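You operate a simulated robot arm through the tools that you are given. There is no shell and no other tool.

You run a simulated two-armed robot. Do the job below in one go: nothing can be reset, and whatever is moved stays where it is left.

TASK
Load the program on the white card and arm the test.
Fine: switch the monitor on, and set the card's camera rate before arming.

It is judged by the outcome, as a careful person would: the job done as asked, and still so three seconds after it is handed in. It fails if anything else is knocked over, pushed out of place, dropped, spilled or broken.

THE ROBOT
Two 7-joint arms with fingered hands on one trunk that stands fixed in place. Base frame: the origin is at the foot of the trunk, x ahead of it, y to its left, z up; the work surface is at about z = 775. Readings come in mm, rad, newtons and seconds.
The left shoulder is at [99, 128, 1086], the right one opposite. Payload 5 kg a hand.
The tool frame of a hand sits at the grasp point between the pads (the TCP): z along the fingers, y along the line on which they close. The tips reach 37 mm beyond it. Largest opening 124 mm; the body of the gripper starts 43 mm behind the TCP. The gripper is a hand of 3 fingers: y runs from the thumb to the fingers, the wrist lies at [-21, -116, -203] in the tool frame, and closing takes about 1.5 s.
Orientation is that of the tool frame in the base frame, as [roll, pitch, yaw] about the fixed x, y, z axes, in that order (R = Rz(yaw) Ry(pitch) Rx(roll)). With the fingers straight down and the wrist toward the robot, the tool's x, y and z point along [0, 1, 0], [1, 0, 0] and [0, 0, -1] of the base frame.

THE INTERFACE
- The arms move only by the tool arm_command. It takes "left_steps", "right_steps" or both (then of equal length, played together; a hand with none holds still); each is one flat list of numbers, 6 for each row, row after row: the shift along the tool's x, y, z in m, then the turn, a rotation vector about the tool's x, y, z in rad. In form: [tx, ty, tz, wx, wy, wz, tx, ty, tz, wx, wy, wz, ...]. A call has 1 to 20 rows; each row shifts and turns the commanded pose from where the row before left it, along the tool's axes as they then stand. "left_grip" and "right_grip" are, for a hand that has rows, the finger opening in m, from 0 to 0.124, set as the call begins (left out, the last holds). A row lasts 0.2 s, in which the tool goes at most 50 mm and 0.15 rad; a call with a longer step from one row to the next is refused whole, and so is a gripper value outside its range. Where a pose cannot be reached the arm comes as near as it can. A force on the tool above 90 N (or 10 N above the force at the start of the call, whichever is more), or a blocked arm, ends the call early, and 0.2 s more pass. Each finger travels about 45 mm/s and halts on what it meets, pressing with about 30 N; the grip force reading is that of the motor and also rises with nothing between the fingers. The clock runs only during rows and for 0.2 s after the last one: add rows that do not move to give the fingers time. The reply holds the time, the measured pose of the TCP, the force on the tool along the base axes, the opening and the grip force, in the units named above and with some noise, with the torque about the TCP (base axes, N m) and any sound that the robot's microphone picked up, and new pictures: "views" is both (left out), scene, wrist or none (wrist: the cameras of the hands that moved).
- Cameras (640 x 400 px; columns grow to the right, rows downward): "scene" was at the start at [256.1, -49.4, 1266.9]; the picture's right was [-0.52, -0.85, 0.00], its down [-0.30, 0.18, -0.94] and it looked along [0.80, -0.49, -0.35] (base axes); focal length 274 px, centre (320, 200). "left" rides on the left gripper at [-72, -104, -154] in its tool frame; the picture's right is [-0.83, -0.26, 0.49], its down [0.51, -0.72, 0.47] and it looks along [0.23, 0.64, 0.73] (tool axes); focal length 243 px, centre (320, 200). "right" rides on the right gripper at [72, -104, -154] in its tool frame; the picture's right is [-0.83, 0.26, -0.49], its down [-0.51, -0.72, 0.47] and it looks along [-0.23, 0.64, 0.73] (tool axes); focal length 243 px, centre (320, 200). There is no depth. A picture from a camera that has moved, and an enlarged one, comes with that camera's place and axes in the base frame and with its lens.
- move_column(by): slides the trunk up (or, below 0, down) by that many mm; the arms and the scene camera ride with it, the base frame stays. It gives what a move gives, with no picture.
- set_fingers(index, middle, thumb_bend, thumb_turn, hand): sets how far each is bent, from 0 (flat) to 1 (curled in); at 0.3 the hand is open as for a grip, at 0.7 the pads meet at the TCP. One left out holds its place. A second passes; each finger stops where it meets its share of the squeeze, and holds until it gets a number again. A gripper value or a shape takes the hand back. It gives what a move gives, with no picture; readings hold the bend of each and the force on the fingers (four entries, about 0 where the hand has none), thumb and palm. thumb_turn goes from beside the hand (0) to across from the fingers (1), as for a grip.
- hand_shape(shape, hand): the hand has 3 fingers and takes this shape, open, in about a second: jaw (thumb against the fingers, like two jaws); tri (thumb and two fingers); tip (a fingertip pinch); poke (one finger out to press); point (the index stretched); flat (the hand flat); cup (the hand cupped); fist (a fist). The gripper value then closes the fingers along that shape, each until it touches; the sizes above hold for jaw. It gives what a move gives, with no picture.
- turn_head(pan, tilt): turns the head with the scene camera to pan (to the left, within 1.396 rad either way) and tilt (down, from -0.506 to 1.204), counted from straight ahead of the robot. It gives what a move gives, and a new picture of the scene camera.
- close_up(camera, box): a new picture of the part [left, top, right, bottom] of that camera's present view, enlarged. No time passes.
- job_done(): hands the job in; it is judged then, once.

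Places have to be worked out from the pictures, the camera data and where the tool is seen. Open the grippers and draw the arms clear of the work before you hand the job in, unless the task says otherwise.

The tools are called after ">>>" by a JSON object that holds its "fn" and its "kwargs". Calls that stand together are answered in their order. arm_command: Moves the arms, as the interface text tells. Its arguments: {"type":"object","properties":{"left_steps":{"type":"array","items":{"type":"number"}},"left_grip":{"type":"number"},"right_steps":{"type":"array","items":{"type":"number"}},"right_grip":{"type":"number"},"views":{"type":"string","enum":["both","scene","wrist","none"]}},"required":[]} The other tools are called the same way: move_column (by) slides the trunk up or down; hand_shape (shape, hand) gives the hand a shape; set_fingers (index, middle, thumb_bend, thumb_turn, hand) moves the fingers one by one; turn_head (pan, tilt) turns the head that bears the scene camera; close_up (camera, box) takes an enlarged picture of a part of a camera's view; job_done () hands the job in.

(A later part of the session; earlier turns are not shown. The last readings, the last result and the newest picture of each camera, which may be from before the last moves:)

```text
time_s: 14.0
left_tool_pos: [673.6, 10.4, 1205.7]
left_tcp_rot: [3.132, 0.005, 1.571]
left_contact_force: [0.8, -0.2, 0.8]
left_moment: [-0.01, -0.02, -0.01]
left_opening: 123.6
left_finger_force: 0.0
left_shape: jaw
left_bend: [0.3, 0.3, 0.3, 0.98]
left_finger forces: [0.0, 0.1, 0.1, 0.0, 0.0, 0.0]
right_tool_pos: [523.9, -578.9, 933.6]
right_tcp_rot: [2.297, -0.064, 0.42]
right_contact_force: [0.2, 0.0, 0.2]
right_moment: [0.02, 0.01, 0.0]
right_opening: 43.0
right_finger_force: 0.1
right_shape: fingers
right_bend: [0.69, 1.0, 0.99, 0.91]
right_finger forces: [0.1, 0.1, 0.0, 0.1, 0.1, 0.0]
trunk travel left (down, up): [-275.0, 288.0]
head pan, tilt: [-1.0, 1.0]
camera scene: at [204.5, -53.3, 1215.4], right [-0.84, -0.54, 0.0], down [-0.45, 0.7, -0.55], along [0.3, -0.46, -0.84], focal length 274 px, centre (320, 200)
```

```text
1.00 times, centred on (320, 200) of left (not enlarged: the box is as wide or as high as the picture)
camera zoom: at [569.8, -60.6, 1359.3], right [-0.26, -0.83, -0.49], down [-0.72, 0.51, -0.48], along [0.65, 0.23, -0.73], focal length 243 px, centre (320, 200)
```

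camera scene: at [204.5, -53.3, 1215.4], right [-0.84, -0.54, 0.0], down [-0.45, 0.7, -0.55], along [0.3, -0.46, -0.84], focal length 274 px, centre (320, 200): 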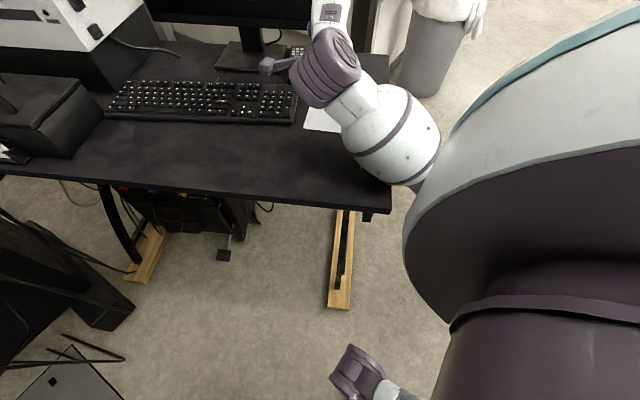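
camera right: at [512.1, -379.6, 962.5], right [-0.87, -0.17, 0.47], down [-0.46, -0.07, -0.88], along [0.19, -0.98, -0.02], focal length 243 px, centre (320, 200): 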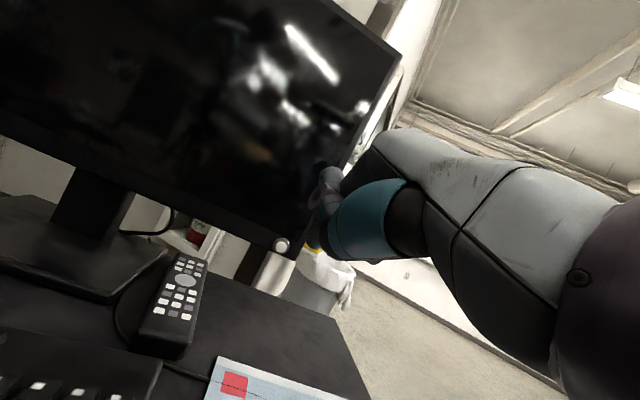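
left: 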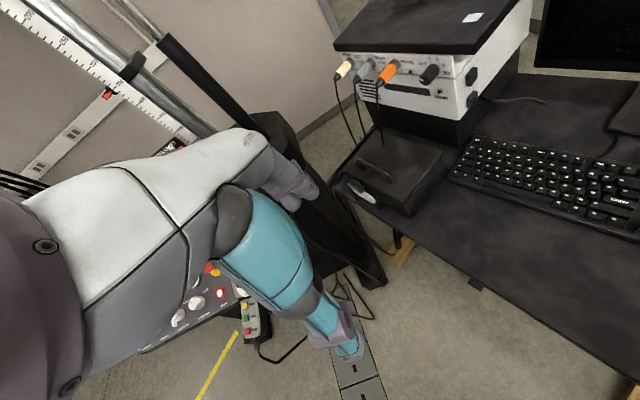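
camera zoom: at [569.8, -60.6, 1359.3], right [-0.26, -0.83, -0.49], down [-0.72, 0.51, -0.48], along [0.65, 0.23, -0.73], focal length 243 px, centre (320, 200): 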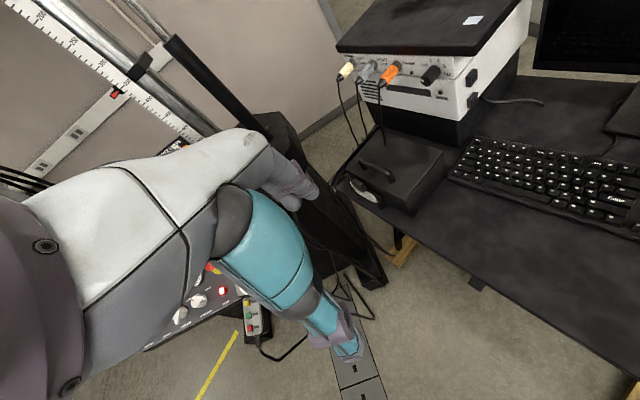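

The forearm has come down onto the desk near its corner (mouse hidden below it). I raise the trunk, which lifts the arm straight up, so that the forearm can come from higher.

>>> {"fn": "move_column", "kwargs": {"by": 200}}

>>> {"fn": "turn_head", "kwargs": {"pan": -0.8, "tilt": 0.7}}

```text
time_s: 16.2
left_tool_pos: [682.9, 5.4, 1400.1]
left_tcp_rot: [-3.142, -0.001, 1.571]
left_contact_force: [0.3, -0.3, -0.9]
left_moment: [0.03, -0.02, 0.0]
left_opening: 123.9
left_finger_force: 0.1
left_shape: jaw
left_bend: [0.3, 0.3, 0.3, 0.98]
left_finger forces: [0.1, 0.0, 0.1, 0.0, 0.0, 0.0]
right_tool_pos: [530.3, -581.1, 1123.1]
right_tcp_rot: [2.314, -0.058, 0.421]
right_contact_force: [-0.1, 0.5, 0.2]
right_moment: [0.04, 0.02, -0.03]
right_opening: 42.6
right_finger_force: 0.0
right_shape: fingers
right_bend: [0.69, 1.0, 0.99, 0.91]
right_finger forces: [0.1, 0.0, 0.0, 0.1, 0.0, 0.1]
trunk travel left (down, up): [-475.0, 88.0]
head pan, tilt: [-1.0, 1.0]
```

```text
time_s: 17.0
left_tool_pos: [683.9, 4.4, 1400.9]
left_tcp_rot: [-3.141, 0.0, 1.572]
left_contact_force: [0.3, -0.2, 0.4]
left_moment: [-0.02, -0.01, 0.0]
left_opening: 123.7
left_finger_force: 0.0
left_shape: jaw
left_bend: [0.3, 0.3, 0.3, 0.98]
left_finger forces: [0.0, 0.0, 0.1, 0.0, 0.0, 0.1]
right_tool_pos: [532.3, -580.9, 1123.0]
right_tcp_rot: [2.312, -0.057, 0.42]
right_contact_force: [-0.1, 0.0, -1.0]
right_moment: [-0.02, 0.0, 0.0]
right_opening: 42.8
right_finger_force: 0.0
right_shape: fingers
right_bend: [0.69, 1.0, 0.99, 0.91]
right_finger forces: [0.0, 0.0, 0.0, 0.1, 0.1, 0.0]
trunk travel left (down, up): [-475.0, 88.0]
head pan, tilt: [-0.799, 0.7]
camera scene: at [174.1, -61.9, 1450.4], right [-0.72, -0.7, 0.0], down [-0.45, 0.46, -0.76], along [0.53, -0.55, -0.64], focal length 274 px, centre (320, 200)
```

scene: 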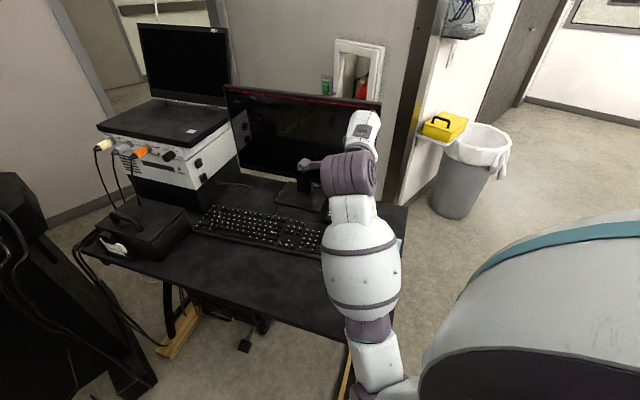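

Lifted clear: arm readings are normal and both hands are free. I lower the hand in steps toward the standoff, watching the forearm.

>>> {"fn": "arm_command", "kwargs": {"right_steps": [-0.0023, -0.0295, 0.027, 0, 0, 0, -0.0023, -0.0295, 0.027, 0, 0, 0, -0.0023, -0.0295, 0.027, 0, 0, 0, 0, 0, 0, 0, 0, 0], "views": "both"}}

```text
time_s: 18.0
left_tool_pos: [683.2, 4.9, 1400.8]
left_tcp_rot: [3.141, 0.001, 1.572]
left_contact_force: [0.4, 0.2, -0.2]
left_moment: [0.03, 0.01, -0.02]
left_opening: 123.8
left_finger_force: 0.0
left_shape: jaw
left_bend: [0.3, 0.3, 0.3, 0.98]
left_finger forces: [0.0, 0.0, 0.0, 0.0, 0.0, 0.1]
right_tool_pos: [530.8, -579.4, 1004.3]
right_tcp_rot: [2.313, -0.059, 0.422]
right_contact_force: [0.3, -0.8, -1.1]
right_moment: [0.01, 0.04, 0.02]
right_opening: 42.9
right_finger_force: 0.1
right_shape: fingers
right_bend: [0.69, 1.0, 0.99, 0.91]
right_finger forces: [0.0, 0.0, 0.1, 0.0, 0.0, 0.0]
trunk travel left (down, up): [-475.0, 88.0]
head pan, tilt: [-0.799, 0.7]
camera scene: at [173.7, -62.0, 1450.5], right [-0.72, -0.7, 0.0], down [-0.45, 0.46, -0.76], along [0.53, -0.55, -0.64], focal length 274 px, centre (320, 200)
camera right: at [520.9, -382.1, 1035.2], right [-0.86, -0.18, 0.48], down [-0.47, -0.06, -0.88], along [0.19, -0.98, -0.03], focal length 243 px, centre (320, 200)
```

scene: 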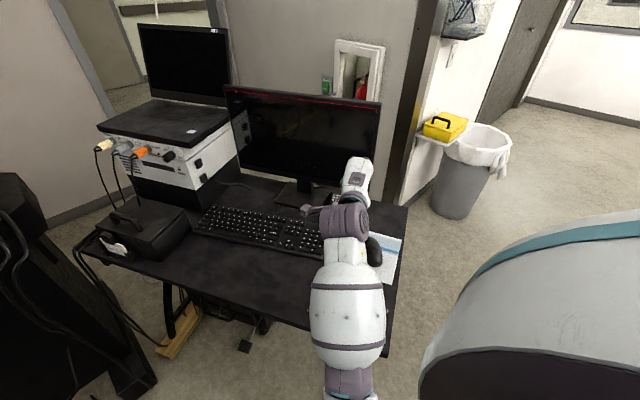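
right: 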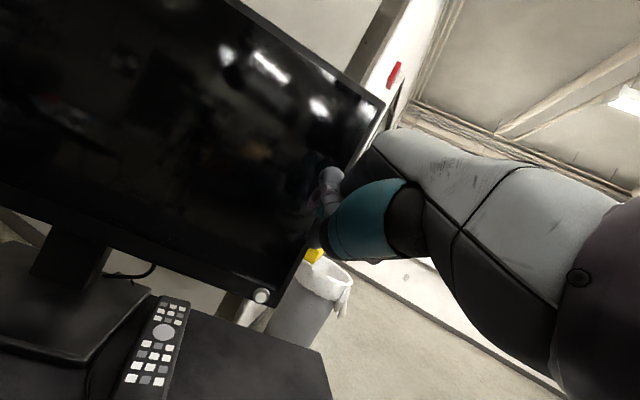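

The button recomputed from this view is at (585, -677, 884), matching. I zoom on the fingertip in the wrist view before going on.

>>> {"fn": "close_up", "kwargs": {"camera": "right", "box": [230, 130, 390, 320]}}

>>> {"fn": "close_up", "kwargs": {"camera": "scene", "box": [270, 130, 430, 300]}}

```text
2.11 times, centred on (310, 225) of right
camera zoom: at [520.9, -382.1, 1035.2], right [-0.86, -0.18, 0.48], down [-0.47, -0.06, -0.88], along [0.19, -0.98, -0.03], focal length 511 px, centre (341, 147)
```

zoom: 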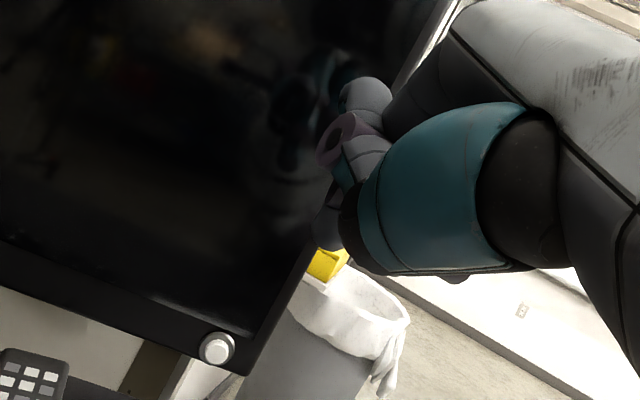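

```text
2.35 times, centred on (350, 215) of scene
camera zoom: at [173.7, -62.0, 1450.5], right [-0.72, -0.7, 0.0], down [-0.45, 0.46, -0.76], along [0.53, -0.55, -0.64], focal length 646 px, centre (249, 165)
```

zoom: 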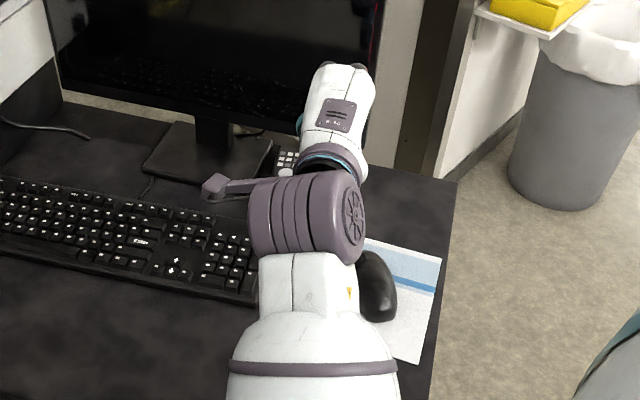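

Clear path; I lower to about 45 mm in front of the button.

>>> {"fn": "arm_command", "kwargs": {"right_steps": [0.0006, -0.0175, 0.0304, 0, 0, 0, 0.0006, -0.0175, 0.0304, 0, 0, 0, 0.0006, -0.0175, 0.0304, 0, 0, 0, 0, 0, 0, 0, 0, 0], "views": "both"}}

>>> {"fn": "close_up", "kwargs": {"camera": "right", "box": [230, 130, 390, 320]}}

```text
time_s: 19.0
left_tool_pos: [684.2, 3.9, 1399.1]
left_tcp_rot: [-3.141, 0.0, 1.57]
left_contact_force: [-0.2, 0.5, -1.4]
left_moment: [0.0, -0.02, -0.03]
left_opening: 123.7
left_finger_force: 0.1
left_shape: jaw
left_bend: [0.3, 0.3, 0.3, 0.98]
left_finger forces: [0.0, 0.0, 0.0, 0.0, 0.0, 0.0]
right_tool_pos: [550.5, -607.8, 905.2]
right_tcp_rot: [2.314, -0.059, 0.421]
right_contact_force: [-0.1, -0.8, 0.1]
right_moment: [0.05, -0.01, 0.01]
right_opening: 42.9
right_finger_force: 0.1
right_shape: fingers
right_bend: [0.69, 1.0, 0.99, 0.91]
right_finger forces: [0.0, 0.0, 0.1, 0.1, 0.0, 0.0]
trunk travel left (down, up): [-475.0, 88.0]
head pan, tilt: [-0.799, 0.7]
camera scene: at [173.7, -61.6, 1450.5], right [-0.72, -0.7, 0.0], down [-0.45, 0.46, -0.77], along [0.53, -0.55, -0.64], focal length 274 px, centre (320, 200)
camera right: at [540.4, -409.6, 936.6], right [-0.86, -0.18, 0.48], down [-0.47, -0.06, -0.88], along [0.19, -0.98, -0.03], focal length 243 px, centre (320, 200)
```

scene: 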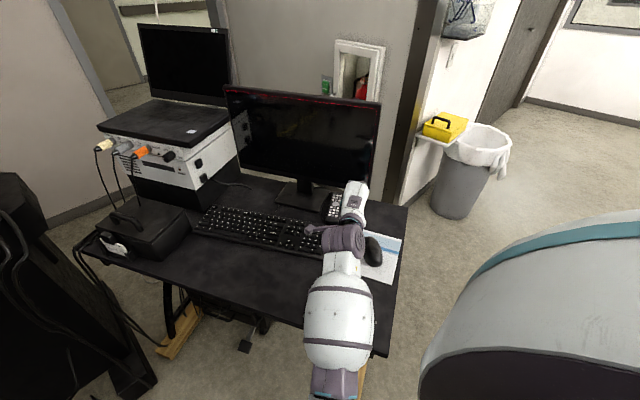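
right: 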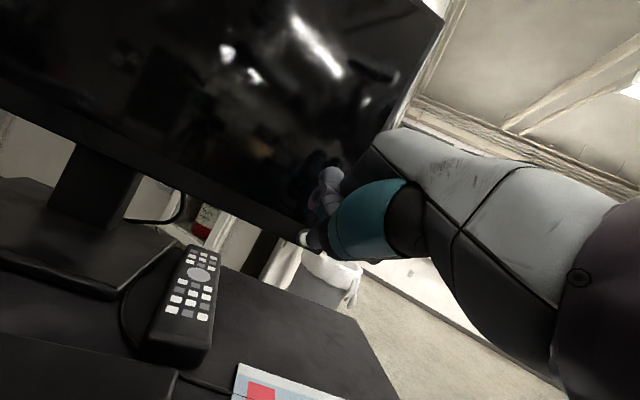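

```text
2.11 times, centred on (310, 225) of right
camera zoom: at [540.4, -409.6, 936.6], right [-0.86, -0.18, 0.48], down [-0.47, -0.06, -0.88], along [0.19, -0.98, -0.03], focal length 511 px, centre (341, 147)
```

zoom: 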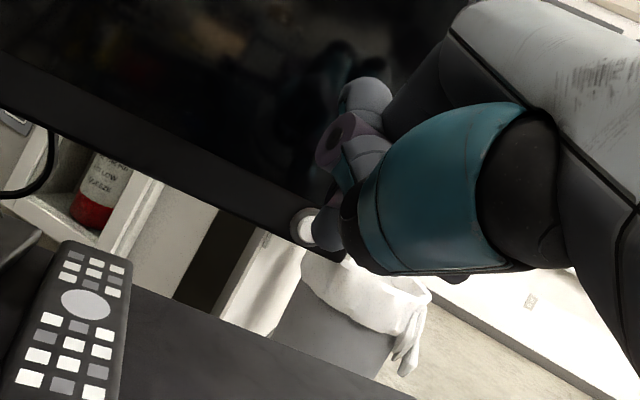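

The fingertip is at (569, -637, 885), aligned with the button about 44 mm ahead. I advance 36 mm and then nudge in small steps.

>>> {"fn": "arm_command", "kwargs": {"right_steps": [0.0004, 0.0121, 0.0133, 0, 0, 0, 0.0004, 0.0121, 0.0133, 0, 0, 0, 0.0001, 0.0027, 0.003, 0, 0, 0, 0.0001, 0.0027, 0.003, 0, 0, 0], "views": "wrist"}}

>>> {"fn": "close_up", "kwargs": {"camera": "right", "box": [230, 130, 390, 320]}}

```text
time_s: 20.0
left_tool_pos: [683.3, 3.9, 1400.1]
left_tcp_rot: [3.142, 0.002, 1.572]
left_contact_force: [-0.4, 0.0, 0.7]
left_moment: [0.0, 0.01, 0.02]
left_opening: 124.0
left_finger_force: 0.0
left_shape: jaw
left_bend: [0.3, 0.3, 0.3, 0.98]
left_finger forces: [0.0, 0.1, 0.1, 0.1, 0.0, 0.1]
right_tool_pos: [570.5, -646.2, 904.2]
right_tcp_rot: [2.311, -0.059, 0.421]
right_contact_force: [-2.4, 4.7, 1.0]
right_moment: [0.0, -0.01, 0.05]
right_opening: 43.2
right_finger_force: 2.2
right_shape: fingers
right_bend: [0.69, 1.0, 0.99, 0.91]
right_finger forces: [4.9, 0.0, 0.1, 0.1, 0.0, 0.1]
trunk travel left (down, up): [-475.0, 88.0]
head pan, tilt: [-0.799, 0.7]
heard: click
camera right: at [559.3, -449.3, 934.7], right [-0.86, -0.18, 0.48], down [-0.47, -0.06, -0.88], along [0.19, -0.98, -0.03], focal length 243 px, centre (320, 200)
```

right: 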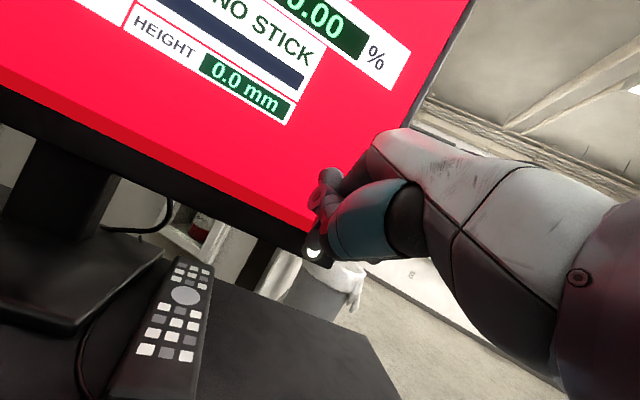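

```text
2.11 times, centred on (310, 225) of right
camera zoom: at [559.3, -449.3, 934.7], right [-0.86, -0.18, 0.48], down [-0.47, -0.06, -0.88], along [0.19, -0.98, -0.03], focal length 511 px, centre (341, 147)
```

zoom: 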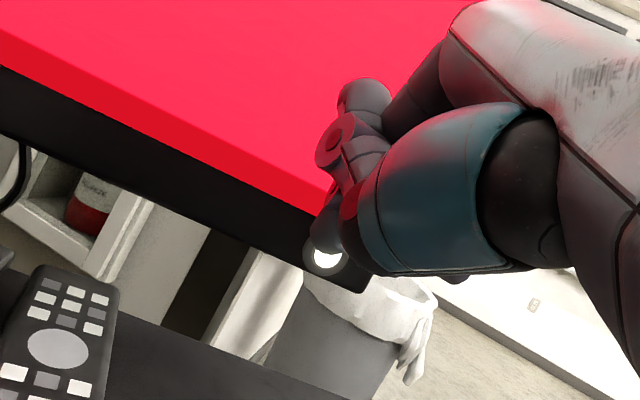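

A click, and the monitor lit up. I back off straight from the button and view the screen.

>>> {"fn": "arm_command", "kwargs": {"right_steps": [-0.0006, -0.0169, -0.0185, 0, 0, 0, -0.0012, -0.0337, -0.0368, 0, 0, 0, -0.0012, -0.0337, -0.0368, 0, 0, 0, 0, 0, 0, 0, 0, 0], "views": "scene"}}

>>> {"fn": "close_up", "kwargs": {"camera": "scene", "box": [215, 70, 395, 200]}}

>>> {"fn": "close_up", "kwargs": {"camera": "right", "box": [0, 0, 640, 400]}}

```text
time_s: 21.0
left_tool_pos: [685.9, 5.7, 1400.4]
left_tcp_rot: [-3.139, -0.001, 1.571]
left_contact_force: [-0.1, 0.2, 0.4]
left_moment: [0.0, 0.06, 0.02]
left_opening: 123.6
left_finger_force: 0.1
left_shape: jaw
left_bend: [0.3, 0.3, 0.3, 0.98]
left_finger forces: [0.0, 0.1, 0.1, 0.1, 0.0, 0.1]
right_tool_pos: [519.1, -534.8, 901.0]
right_tcp_rot: [2.31, -0.058, 0.421]
right_contact_force: [0.1, -0.3, 0.5]
right_moment: [-0.02, -0.01, 0.01]
right_opening: 42.8
right_finger_force: 0.1
right_shape: fingers
right_bend: [0.69, 1.0, 0.99, 0.91]
right_finger forces: [0.0, 0.0, 0.0, 0.1, 0.1, 0.0]
trunk travel left (down, up): [-475.0, 88.0]
head pan, tilt: [-0.799, 0.7]
camera scene: at [175.6, -61.5, 1450.2], right [-0.72, -0.7, 0.0], down [-0.45, 0.46, -0.76], along [0.53, -0.55, -0.64], focal length 274 px, centre (320, 200)
```

scene: 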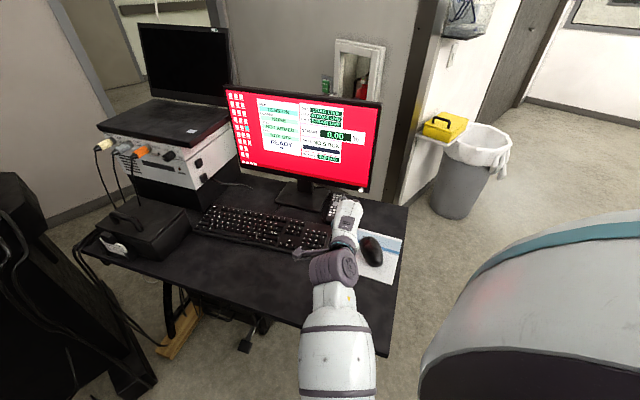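

```text
3.08 times, centred on (305, 135) of scene
camera zoom: at [175.6, -61.5, 1450.2], right [-0.72, -0.7, 0.0], down [-0.45, 0.46, -0.76], along [0.53, -0.55, -0.64], focal length 845 px, centre (366, 400)
```

zoom: 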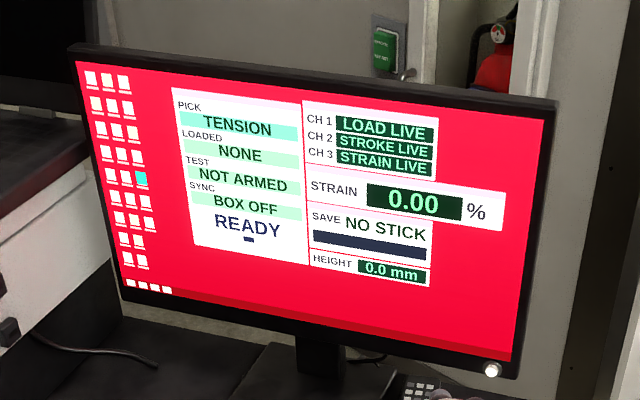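

```text
1.00 times, centred on (320, 200) of right (not enlarged: the box is as wide or as high as the picture)
camera zoom: at [508.0, -337.5, 931.6], right [-0.86, -0.18, 0.48], down [-0.47, -0.06, -0.88], along [0.19, -0.98, -0.03], focal length 243 px, centre (320, 200)
```

zoom: 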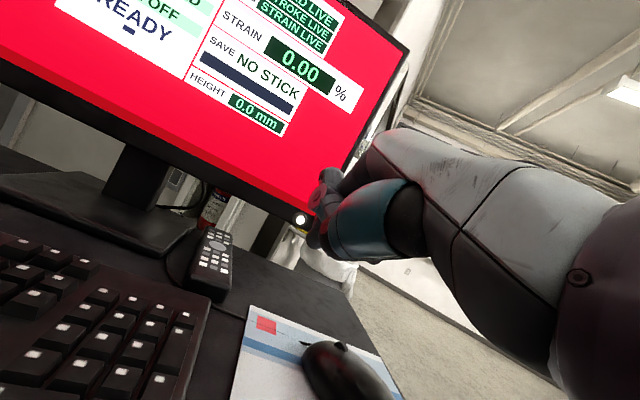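

The screen shows PICK TENSION, LOADED NONE, TEST NOT ARMED, SYNC BOX OFF. I set the rate knob first: so I park the right arm high, hand pointing down again, to free the space and let me lower the trunk.

>>> {"fn": "arm_command", "kwargs": {"right_steps": [0.0023, 0.0295, -0.027, 0, 0, 0, 0.0023, 0.0295, -0.027, 0, 0, 0, 0.0023, 0.0295, -0.027, 0, 0, 0, 0.0023, 0.0295, -0.027, 0, 0, 0, 0.0023, 0.0295, -0.027, 0, 0, 0, 0.0023, 0.0295, -0.027, 0, 0, 0, 0.0023, 0.0295, -0.027, 0, 0, 0, 0.0023, 0.0295, -0.027, 0, 0, 0, 0, 0, 0, 0.135, 0, 0, 0, 0, 0, 0.135, 0, 0, 0, 0, 0, 0.135, 0, 0, 0, 0, 0, 0.135, 0, 0, 0, 0, 0, 0.135, 0, 0, 0, 0, 0, 0.135, 0, 0], "views": "none"}}

>>> {"fn": "arm_command", "kwargs": {"right_steps": [0, 0, -0.035, 0, 0, -0.145, 0, 0, -0.035, 0, 0, -0.145, 0, 0, -0.035, 0, 0, -0.145, 0, 0, 0, 0, 0, -0.145, 0, 0, 0, 0, 0, -0.145, 0, 0, 0, 0, 0, -0.145, 0, 0, 0, 0, 0, -0.145, 0, 0, 0, 0, 0, -0.145, 0, 0, 0, 0, 0, 0], "views": "both"}}

```text
time_s: 24.0
left_tool_pos: [683.5, 3.4, 1400.4]
left_tcp_rot: [3.141, -0.001, 1.571]
left_contact_force: [1.0, -0.7, 0.4]
left_moment: [0.0, -0.01, 0.0]
left_opening: 123.9
left_finger_force: 0.0
left_shape: jaw
left_bend: [0.3, 0.3, 0.3, 0.98]
left_finger forces: [0.1, 0.0, 0.1, 0.0, 0.0, 0.0]
right_tool_pos: [516.0, -535.2, 1222.2]
right_tcp_rot: [3.123, -0.059, 0.423]
right_contact_force: [-0.6, -0.5, -0.6]
right_moment: [-0.02, -0.03, 0.03]
right_opening: 42.8
right_finger_force: 0.2
right_shape: fingers
right_bend: [0.69, 1.0, 0.99, 0.91]
right_finger forces: [0.0, 0.1, 0.0, 0.1, 0.0, 0.0]
trunk travel left (down, up): [-475.0, 88.0]
head pan, tilt: [-0.799, 0.7]
```

```text
time_s: 26.0
left_tool_pos: [683.6, 3.9, 1400.3]
left_tcp_rot: [-3.141, -0.001, 1.569]
left_contact_force: [0.0, 0.4, 0.2]
left_moment: [-0.02, 0.03, -0.02]
left_opening: 123.9
left_finger_force: 0.0
left_shape: jaw
left_bend: [0.3, 0.3, 0.3, 0.98]
left_finger forces: [0.1, 0.1, 0.0, 0.0, 0.1, 0.1]
right_tool_pos: [510.3, -535.6, 1327.2]
right_tcp_rot: [3.081, -0.004, 1.584]
right_contact_force: [-0.3, -0.4, -0.5]
right_moment: [-0.04, -0.02, 0.02]
right_opening: 42.8
right_finger_force: 0.0
right_shape: fingers
right_bend: [0.69, 1.0, 0.99, 0.91]
right_finger forces: [0.1, 0.1, 0.1, 0.0, 0.0, 0.0]
trunk travel left (down, up): [-475.0, 88.0]
head pan, tilt: [-0.799, 0.7]
camera scene: at [174.2, -61.4, 1450.4], right [-0.72, -0.7, 0.0], down [-0.45, 0.46, -0.77], along [0.53, -0.55, -0.64], focal length 274 px, centre (320, 200)
camera right: at [396.8, -463.5, 1474.1], right [0.24, -0.83, 0.5], down [-0.69, -0.51, -0.52], along [0.69, -0.22, -0.69], focal length 243 px, centre (320, 200)
```

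scene: 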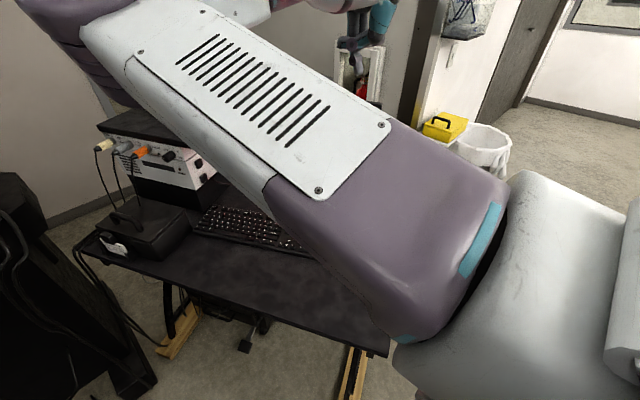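
right: 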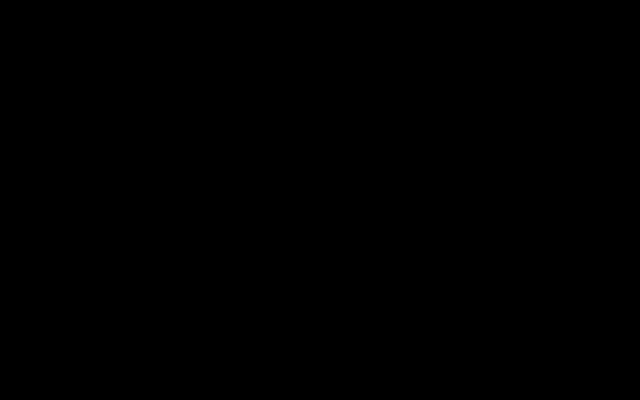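

The right arm's elbow swung inward in front of the head. I move the hand back to its original place relative to the trunk and see if the elbow clears.

>>> {"fn": "arm_command", "kwargs": {"right_steps": [-0.01, -0.016, -0.0323, 0, 0, 0, -0.01, -0.016, -0.0323, 0, 0, 0, -0.01, -0.016, -0.0323, 0.05, 0, 0, 0, 0, 0, 0, 0, 0], "views": "both"}}

```text
time_s: 27.0
left_tool_pos: [683.6, 3.6, 1400.6]
left_tcp_rot: [-3.141, 0.0, 1.571]
left_contact_force: [0.0, -0.2, -0.4]
left_moment: [-0.01, 0.0, -0.01]
left_opening: 123.9
left_finger_force: 0.1
left_shape: jaw
left_bend: [0.3, 0.3, 0.3, 0.98]
left_finger forces: [0.0, 0.0, 0.0, 0.0, 0.1, 0.0]
right_tool_pos: [458.4, -564.7, 1423.8]
right_tcp_rot: [3.131, -0.003, 1.58]
right_contact_force: [1.3, -0.7, 0.9]
right_moment: [0.01, -0.01, -0.01]
right_opening: 42.7
right_finger_force: 0.1
right_shape: fingers
right_bend: [0.69, 1.0, 0.99, 0.91]
right_finger forces: [0.0, 0.2, 0.0, 0.0, 0.0, 0.0]
trunk travel left (down, up): [-475.0, 88.0]
head pan, tilt: [-0.799, 0.7]
camera scene: at [174.2, -61.7, 1450.4], right [-0.72, -0.7, 0.0], down [-0.45, 0.46, -0.76], along [0.53, -0.55, -0.64], focal length 274 px, centre (320, 200)
camera right: at [352.2, -493.9, 1576.3], right [0.26, -0.83, 0.49], down [-0.71, -0.51, -0.48], along [0.65, -0.22, -0.73], focal length 243 px, centre (320, 200)
```

scene: 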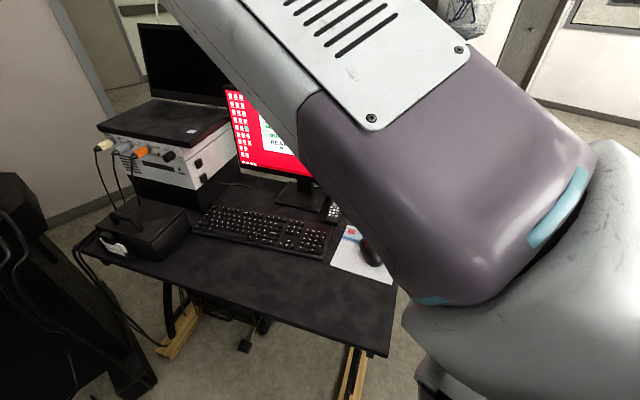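
right: 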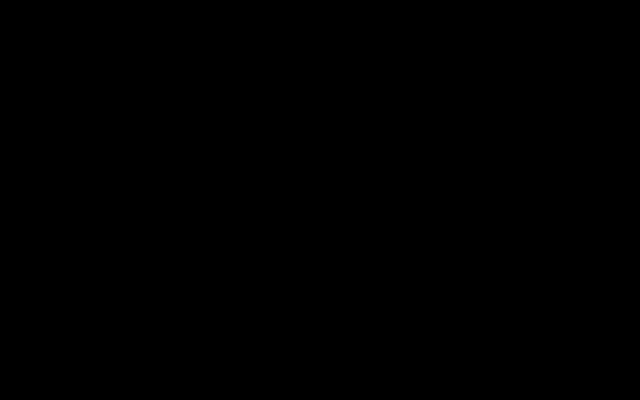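

The elbow flipped high and inward, which I don't want. I undo the yaw turn to go back toward the posture that worked (heading the monitor), and look.

>>> {"fn": "arm_command", "kwargs": {"right_steps": [0.01, 0.016, 0.035, 0, 0, 0.145, 0.01, 0.016, 0.035, 0, 0, 0.145, 0.01, 0.016, 0.035, 0, 0, 0.145, 0, 0, 0.035, 0, 0, 0.145, 0, 0, 0.035, 0, 0, 0.145, 0, 0, 0.035, 0, 0, 0.145, 0, 0, 0, 0, 0, 0.145, 0, 0, 0, 0, 0, 0.145, 0, 0, 0, 0, 0, 0], "views": "both"}}

```text
time_s: 29.0
left_tool_pos: [684.0, 4.7, 1401.0]
left_tcp_rot: [-3.14, 0.0, 1.571]
left_contact_force: [0.7, 0.3, 0.2]
left_moment: [-0.01, 0.02, 0.01]
left_opening: 123.7
left_finger_force: 0.0
left_shape: jaw
left_bend: [0.3, 0.3, 0.3, 0.98]
left_finger forces: [0.0, 0.0, 0.1, 0.0, 0.0, 0.0]
right_tool_pos: [509.1, -542.1, 1211.4]
right_tcp_rot: [-3.141, -0.013, 0.419]
right_contact_force: [-0.6, 0.0, 0.2]
right_moment: [-0.01, 0.0, -0.04]
right_opening: 42.5
right_finger_force: 0.1
right_shape: fingers
right_bend: [0.69, 1.0, 0.99, 0.91]
right_finger forces: [0.0, 0.0, 0.1, 0.1, 0.0, 0.0]
trunk travel left (down, up): [-475.0, 88.0]
head pan, tilt: [-0.799, 0.7]
camera scene: at [173.8, -61.9, 1450.5], right [-0.72, -0.7, 0.0], down [-0.45, 0.46, -0.76], along [0.53, -0.55, -0.64], focal length 274 px, centre (320, 200)
camera right: at [531.4, -416.3, 1365.9], right [-0.66, -0.58, 0.48], down [-0.75, 0.46, -0.48], along [0.06, -0.68, -0.73], focal length 243 px, centre (320, 200)
```

scene: 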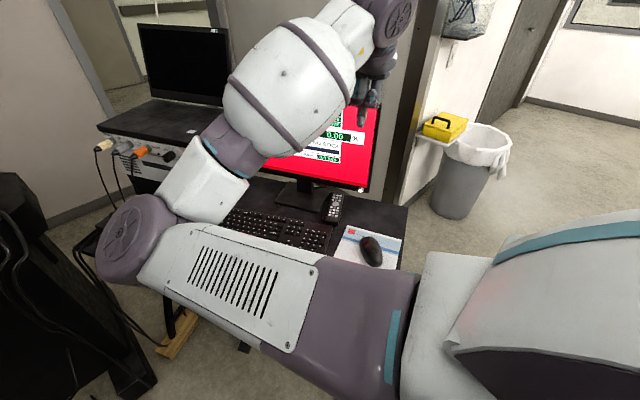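
right: 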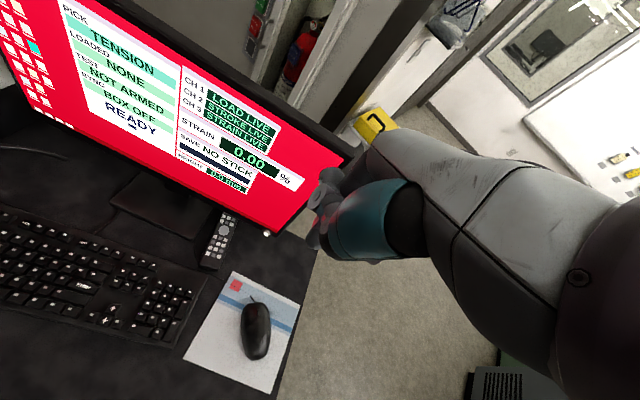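

Now the elbow points inward-left over the desk. I tilt the hand forward again as in the working posture to see whether the elbow swings back out.

>>> {"fn": "arm_command", "kwargs": {"right_steps": [0, 0, 0, -0.135, 0, 0, 0, 0, 0, -0.135, 0, 0, 0, 0, 0, -0.135, 0, 0, 0, 0, 0, -0.135, 0, 0, 0, 0, 0, -0.135, 0, 0, 0, 0, 0, -0.135, 0, 0, 0, 0, 0, 0, 0, 0], "views": "scene"}}

```text
time_s: 30.6
left_tool_pos: [684.1, 4.2, 1401.1]
left_tcp_rot: [-3.14, 0.0, 1.57]
left_contact_force: [0.2, 1.1, 0.3]
left_moment: [0.01, -0.02, 0.0]
left_opening: 123.5
left_finger_force: 0.0
left_shape: jaw
left_bend: [0.3, 0.3, 0.3, 0.98]
left_finger forces: [0.1, 0.1, 0.1, 0.0, 0.1, 0.1]
right_tool_pos: [510.0, -542.5, 1210.8]
right_tcp_rot: [2.33, -0.013, 0.42]
right_contact_force: [0.1, 0.5, 1.0]
right_moment: [-0.04, 0.05, 0.04]
right_opening: 42.8
right_finger_force: 0.2
right_shape: fingers
right_bend: [0.69, 1.0, 0.99, 0.91]
right_finger forces: [0.0, 0.0, 0.1, 0.1, 0.0, 0.1]
trunk travel left (down, up): [-475.0, 88.0]
head pan, tilt: [-0.799, 0.7]
camera scene: at [174.2, -61.7, 1450.5], right [-0.72, -0.7, 0.0], down [-0.45, 0.46, -0.76], along [0.53, -0.55, -0.64], focal length 274 px, centre (320, 200)
```

scene: 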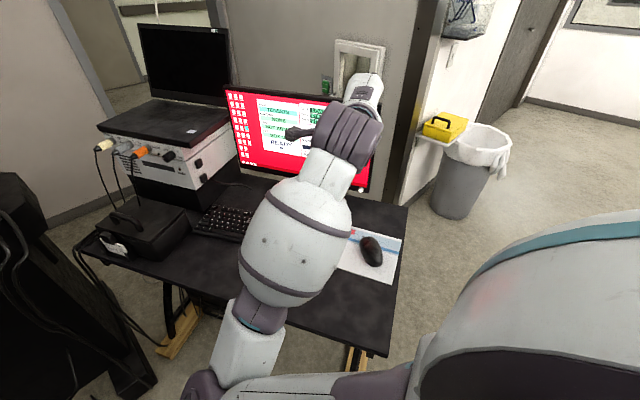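

The elbow swings with the hand's tilt. I move the right hand out to the right, away from where the left arm will work.

>>> {"fn": "arm_command", "kwargs": {"right_steps": [-0.0337, 0.0217, 0.0076, 0, 0, 0, -0.0337, 0.0217, 0.0076, 0, 0, 0, -0.0337, 0.0217, 0.0076, 0, 0, 0, -0.0337, 0.0217, 0.0076, 0, 0, 0, 0, 0, 0, 0, 0, 0], "views": "scene"}}

>>> {"fn": "turn_head", "kwargs": {"pan": -0.5, "tilt": 0.9}}

```text
time_s: 31.8
left_tool_pos: [683.8, 5.5, 1399.8]
left_tcp_rot: [3.141, 0.001, 1.572]
left_contact_force: [0.6, 0.5, -1.0]
left_moment: [0.01, -0.03, -0.03]
left_opening: 123.8
left_finger_force: 0.0
left_shape: jaw
left_bend: [0.3, 0.3, 0.3, 0.98]
left_finger forces: [0.1, 0.1, 0.0, 0.1, 0.1, 0.0]
right_tool_pos: [423.6, -673.1, 1250.0]
right_tcp_rot: [2.331, -0.012, 0.422]
right_contact_force: [0.5, 0.8, 0.1]
right_moment: [-0.01, 0.01, -0.03]
right_opening: 42.6
right_finger_force: 0.1
right_shape: fingers
right_bend: [0.69, 1.0, 0.99, 0.91]
right_finger forces: [0.1, 0.0, 0.0, 0.0, 0.0, 0.1]
right hand out of reach, approached as far as the arm can: row 2
trunk travel left (down, up): [-475.0, 88.0]
head pan, tilt: [-0.799, 0.7]
camera scene: at [174.4, -60.1, 1450.5], right [-0.72, -0.7, 0.0], down [-0.45, 0.46, -0.77], along [0.53, -0.55, -0.64], focal length 274 px, centre (320, 200)
```

scene: 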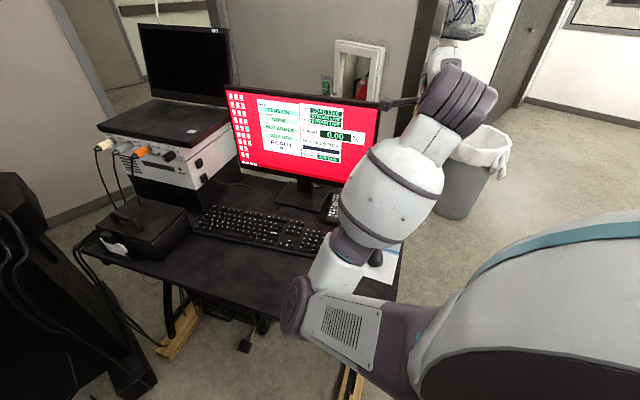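

```text
time_s: 32.6
left_tool_pos: [683.1, 4.2, 1400.0]
left_tcp_rot: [-3.141, 0.002, 1.571]
left_contact_force: [0.2, 1.5, -0.1]
left_moment: [0.01, 0.02, 0.0]
left_opening: 123.8
left_finger_force: 0.0
left_shape: jaw
left_bend: [0.3, 0.3, 0.3, 0.98]
left_finger forces: [0.1, 0.0, 0.1, 0.0, 0.0, 0.0]
right_tool_pos: [422.5, -674.7, 1248.2]
right_tcp_rot: [2.331, -0.011, 0.419]
right_contact_force: [-0.4, -0.1, 0.3]
right_moment: [-0.03, 0.01, -0.01]
right_opening: 42.7
right_finger_force: 0.0
right_shape: fingers
right_bend: [0.69, 1.0, 0.99, 0.91]
right_finger forces: [0.0, 0.1, 0.0, 0.1, 0.1, 0.0]
trunk travel left (down, up): [-475.0, 88.0]
head pan, tilt: [-0.499, 0.901]
camera scene: at [180.9, -37.4, 1434.4], right [-0.48, -0.88, 0.0], down [-0.69, 0.38, -0.62], along [0.55, -0.3, -0.78], focal length 274 px, centre (320, 200)
```

scene: 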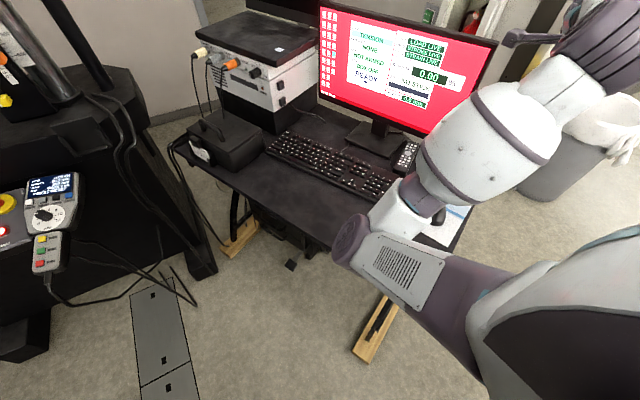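

The right arm is parked clear on the right. Now the left hand: I turn it in the air so it points at the instrument's front panel (heading (0.385, -0.923), wrist toward the robot).

>>> {"fn": "arm_command", "kwargs": {"left_steps": [0, 0, 0, 0, -0.1428, 0, 0, 0, 0, 0, -0.1428, 0, 0, 0, 0, 0, -0.1428, 0, 0, 0, 0, 0, -0.1428, 0, 0, 0, 0, 0, -0.1428, 0, 0, 0, 0, 0, -0.1428, 0, 0, 0, 0, 0, -0.1428, 0, 0, 0, 0, 0, -0.1428, 0, 0, 0, 0, 0, -0.1428, 0, 0, 0, 0, 0, -0.1428, 0, 0, 0, 0, 0, -0.1428, 0, 0, 0, 0, -0.1317, 0, 0, 0, 0, 0, -0.1317, 0, 0, 0, 0, 0, -0.1317, 0, 0, 0, 0, 0, 0, 0, 0], "views": "both"}}

```text
time_s: 35.8
left_tool_pos: [683.5, 5.4, 1401.4]
left_tcp_rot: [2.482, 1.57, 1.308]
left_contact_force: [-0.3, 0.1, 0.2]
left_moment: [0.0, -0.01, -0.02]
left_opening: 123.9
left_finger_force: 0.0
left_shape: jaw
left_bend: [0.3, 0.3, 0.3, 0.98]
left_finger forces: [0.0, 0.1, 0.0, 0.0, 0.0, 0.1]
right_tool_pos: [422.7, -673.6, 1248.8]
right_tcp_rot: [2.332, -0.012, 0.421]
right_contact_force: [0.2, 0.1, 1.3]
right_moment: [0.01, 0.0, -0.03]
right_opening: 42.5
right_finger_force: 0.1
right_shape: fingers
right_bend: [0.69, 1.0, 0.99, 0.91]
right_finger forces: [0.0, 0.0, 0.1, 0.0, 0.1, 0.0]
trunk travel left (down, up): [-475.0, 88.0]
head pan, tilt: [-0.499, 0.901]
camera scene: at [181.0, -36.2, 1434.4], right [-0.48, -0.88, 0.0], down [-0.69, 0.38, -0.62], along [0.55, -0.3, -0.78], focal length 274 px, centre (320, 200)
camera left: at [529.3, 107.7, 1473.3], right [-0.05, -0.55, 0.83], down [-0.48, -0.71, -0.51], along [0.87, -0.43, -0.23], focal length 243 px, centre (320, 200)
```

scene: 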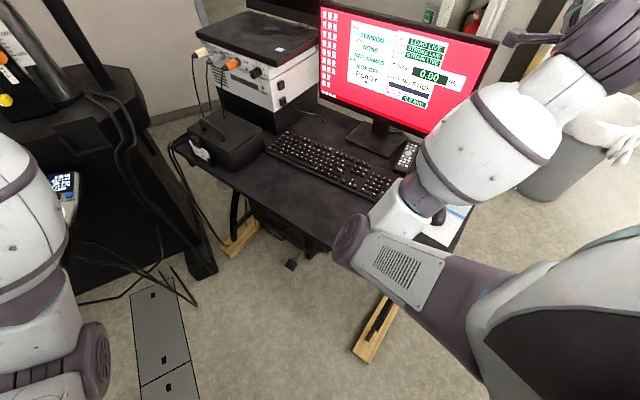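
left: 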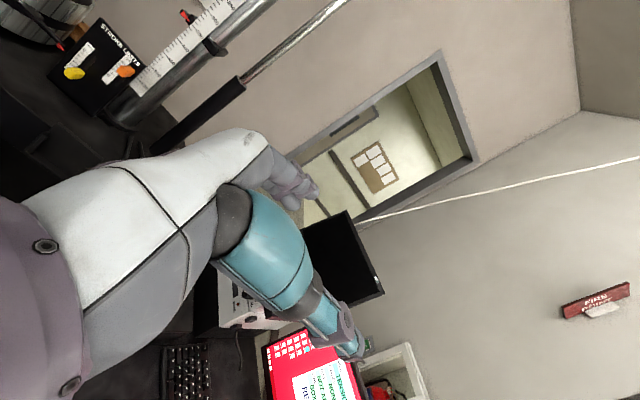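

The left hand is oriented. I move it toward the instrument in two stages, watching that the left forearm stays clear of the machine's console.

>>> {"fn": "arm_command", "kwargs": {"left_steps": [0.0334, 0.0173, 0.0151, 0, 0, 0, 0.0334, 0.0173, 0.0151, 0, 0, 0, 0.0334, 0.0173, 0.0151, 0, 0, 0, 0.0334, 0.0173, 0.0151, 0, 0, 0, 0.0334, 0.0173, 0.0151, 0, 0, 0, 0, 0, 0, 0, 0, 0], "views": "wrist"}}

>>> {"fn": "turn_head", "kwargs": {"pan": 0.0, "tilt": 0.7}}

```text
time_s: 37.2
left_tool_pos: [792.2, -32.8, 1233.8]
left_tcp_rot: [-2.698, 1.57, 2.409]
left_contact_force: [-0.4, -0.7, 0.3]
left_moment: [0.0, 0.0, 0.01]
left_opening: 123.8
left_finger_force: 0.0
left_shape: jaw
left_bend: [0.3, 0.3, 0.3, 0.98]
left_finger forces: [0.1, 0.0, 0.1, 0.1, 0.0, 0.0]
right_tool_pos: [423.0, -673.3, 1248.7]
right_tcp_rot: [2.332, -0.013, 0.419]
right_contact_force: [0.1, 0.0, 0.4]
right_moment: [-0.02, 0.01, 0.02]
right_opening: 42.9
right_finger_force: 0.1
right_shape: fingers
right_bend: [0.69, 1.0, 0.99, 0.91]
right_finger forces: [0.0, 0.0, 0.0, 0.0, 0.0, 0.1]
trunk travel left (down, up): [-475.0, 88.0]
head pan, tilt: [-0.499, 0.901]
camera left: at [638.4, 69.0, 1306.3], right [-0.05, -0.55, 0.83], down [-0.48, -0.71, -0.51], along [0.87, -0.43, -0.23], focal length 243 px, centre (320, 200)
```

left: 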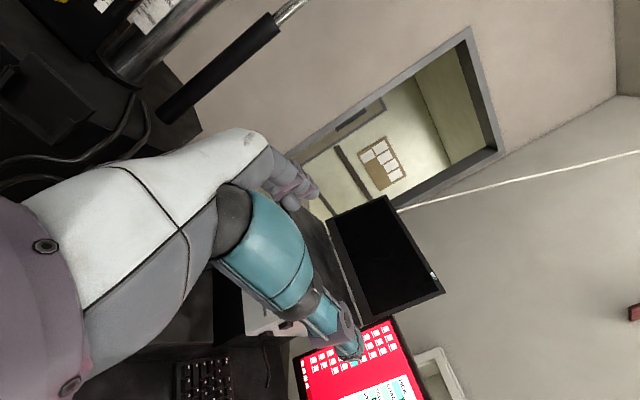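

```text
time_s: 38.1
left_tool_pos: [791.6, -34.0, 1233.5]
left_tcp_rot: [1.429, 1.571, 0.253]
left_contact_force: [-0.3, 0.1, -0.8]
left_moment: [-0.03, 0.0, -0.01]
left_opening: 124.0
left_finger_force: 0.0
left_shape: jaw
left_bend: [0.3, 0.3, 0.3, 0.98]
left_finger forces: [0.0, 0.0, 0.1, 0.0, 0.0, 0.0]
right_tool_pos: [424.2, -673.0, 1248.0]
right_tcp_rot: [2.333, -0.012, 0.419]
right_contact_force: [0.4, -0.5, -0.3]
right_moment: [0.0, 0.01, 0.02]
right_opening: 42.7
right_finger_force: 0.0
right_shape: fingers
right_bend: [0.69, 1.0, 0.99, 0.91]
right_finger forces: [0.0, 0.0, 0.1, 0.0, 0.0, 0.0]
trunk travel left (down, up): [-475.0, 88.0]
head pan, tilt: [0.0, 0.7]
camera scene: at [199.7, -0.9, 1450.5], right [0.0, -1.0, 0.0], down [-0.64, 0.0, -0.76], along [0.76, 0.0, -0.64], focal length 274 px, centre (320, 200)
```

scene: 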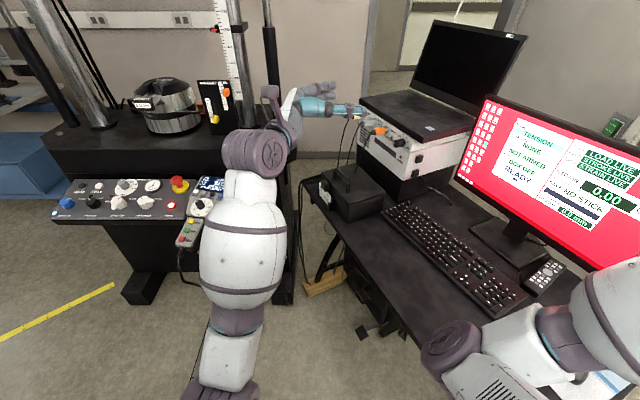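

From here I have a good view; I zoom on the instrument panel to fix the knob's place and the panel's direction.

>>> {"fn": "close_up", "kwargs": {"camera": "scene", "box": [330, 80, 490, 210]}}

>>> {"fn": "close_up", "kwargs": {"camera": "scene", "box": [370, 120, 440, 165]}}

```text
3.08 times, centred on (410, 145) of scene
camera zoom: at [199.7, -0.9, 1450.5], right [0.0, -1.0, 0.0], down [-0.64, 0.0, -0.76], along [0.76, 0.0, -0.64], focal length 845 px, centre (43, 369)
```

zoom: 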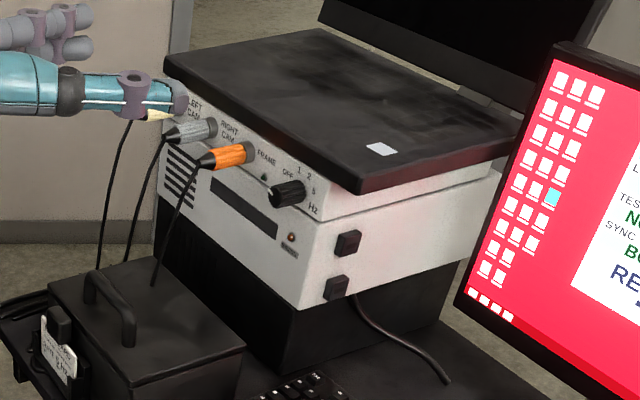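

```text
8.89 times, centred on (405, 142) of scene
camera zoom: at [199.7, -0.9, 1450.5], right [0.0, -1.0, 0.0], down [-0.64, 0.0, -0.76], along [0.76, 0.0, -0.64], focal length 2440 px, centre (-436, 711)
```

zoom: 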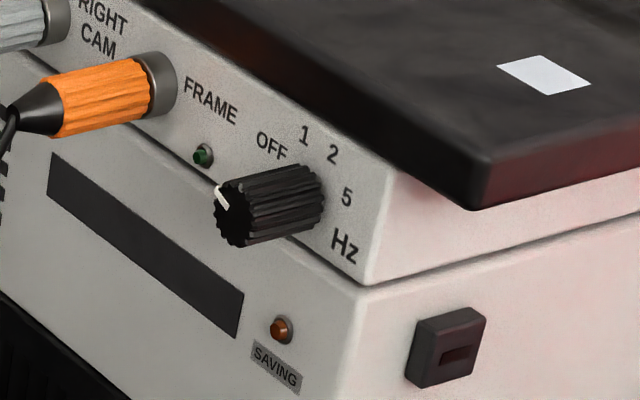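

Knob front centre is at about (990, -243, 1021), 25 mm in diameter, 32 mm long, axis along (0.385, -0.923, 0) as assumed. The space around it is tight (laptop slab above, orange plug to the left), so I try the fingertip-pinch shape on the left hand and look at it.

>>> {"fn": "hand_shape", "kwargs": {"hand": "left", "shape": "tip"}}

>>> {"fn": "close_up", "kwargs": {"camera": "scene", "box": [240, 70, 380, 190]}}

>>> {"fn": "close_up", "kwargs": {"camera": "left", "box": [180, 120, 400, 380]}}

```text
time_s: 39.0
left_tool_pos: [792.6, -32.6, 1233.9]
left_tcp_rot: [-1.438, 1.569, -2.614]
left_contact_force: [-0.4, 0.7, 0.5]
left_moment: [0.01, -0.01, -0.03]
left_opening: 123.9
left_finger_force: 0.1
left_shape: tip
left_bend: [0.3, 0.98, 0.3, 0.98]
left_finger forces: [0.0, 0.0, 0.0, 0.0, 0.0, 0.0]
right_tool_pos: [423.4, -674.2, 1248.2]
right_tcp_rot: [2.332, -0.012, 0.42]
right_contact_force: [-0.8, -0.6, -0.3]
right_moment: [0.0, -0.01, -0.02]
right_opening: 42.5
right_finger_force: 0.0
right_shape: fingers
right_bend: [0.69, 1.0, 0.99, 0.91]
right_finger forces: [0.1, 0.0, 0.0, 0.0, 0.0, 0.1]
trunk travel left (down, up): [-475.0, 88.0]
head pan, tilt: [0.0, 0.7]
```

```text
3.33 times, centred on (310, 130) of scene
camera zoom: at [199.7, -0.9, 1450.5], right [0.0, -1.0, 0.0], down [-0.64, 0.0, -0.76], along [0.76, 0.0, -0.64], focal length 915 px, centre (353, 433)
```

zoom: 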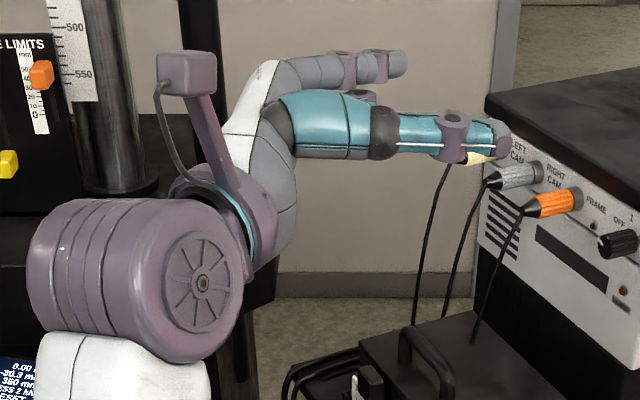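

```text
1.54 times, centred on (290, 250) of left
camera zoom: at [638.6, 68.9, 1306.3], right [-0.05, -0.56, 0.83], down [-0.48, -0.71, -0.51], along [0.87, -0.43, -0.23], focal length 373 px, centre (366, 123)
```

zoom: 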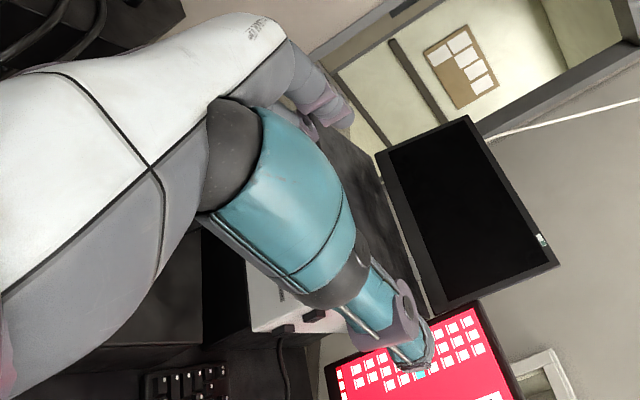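

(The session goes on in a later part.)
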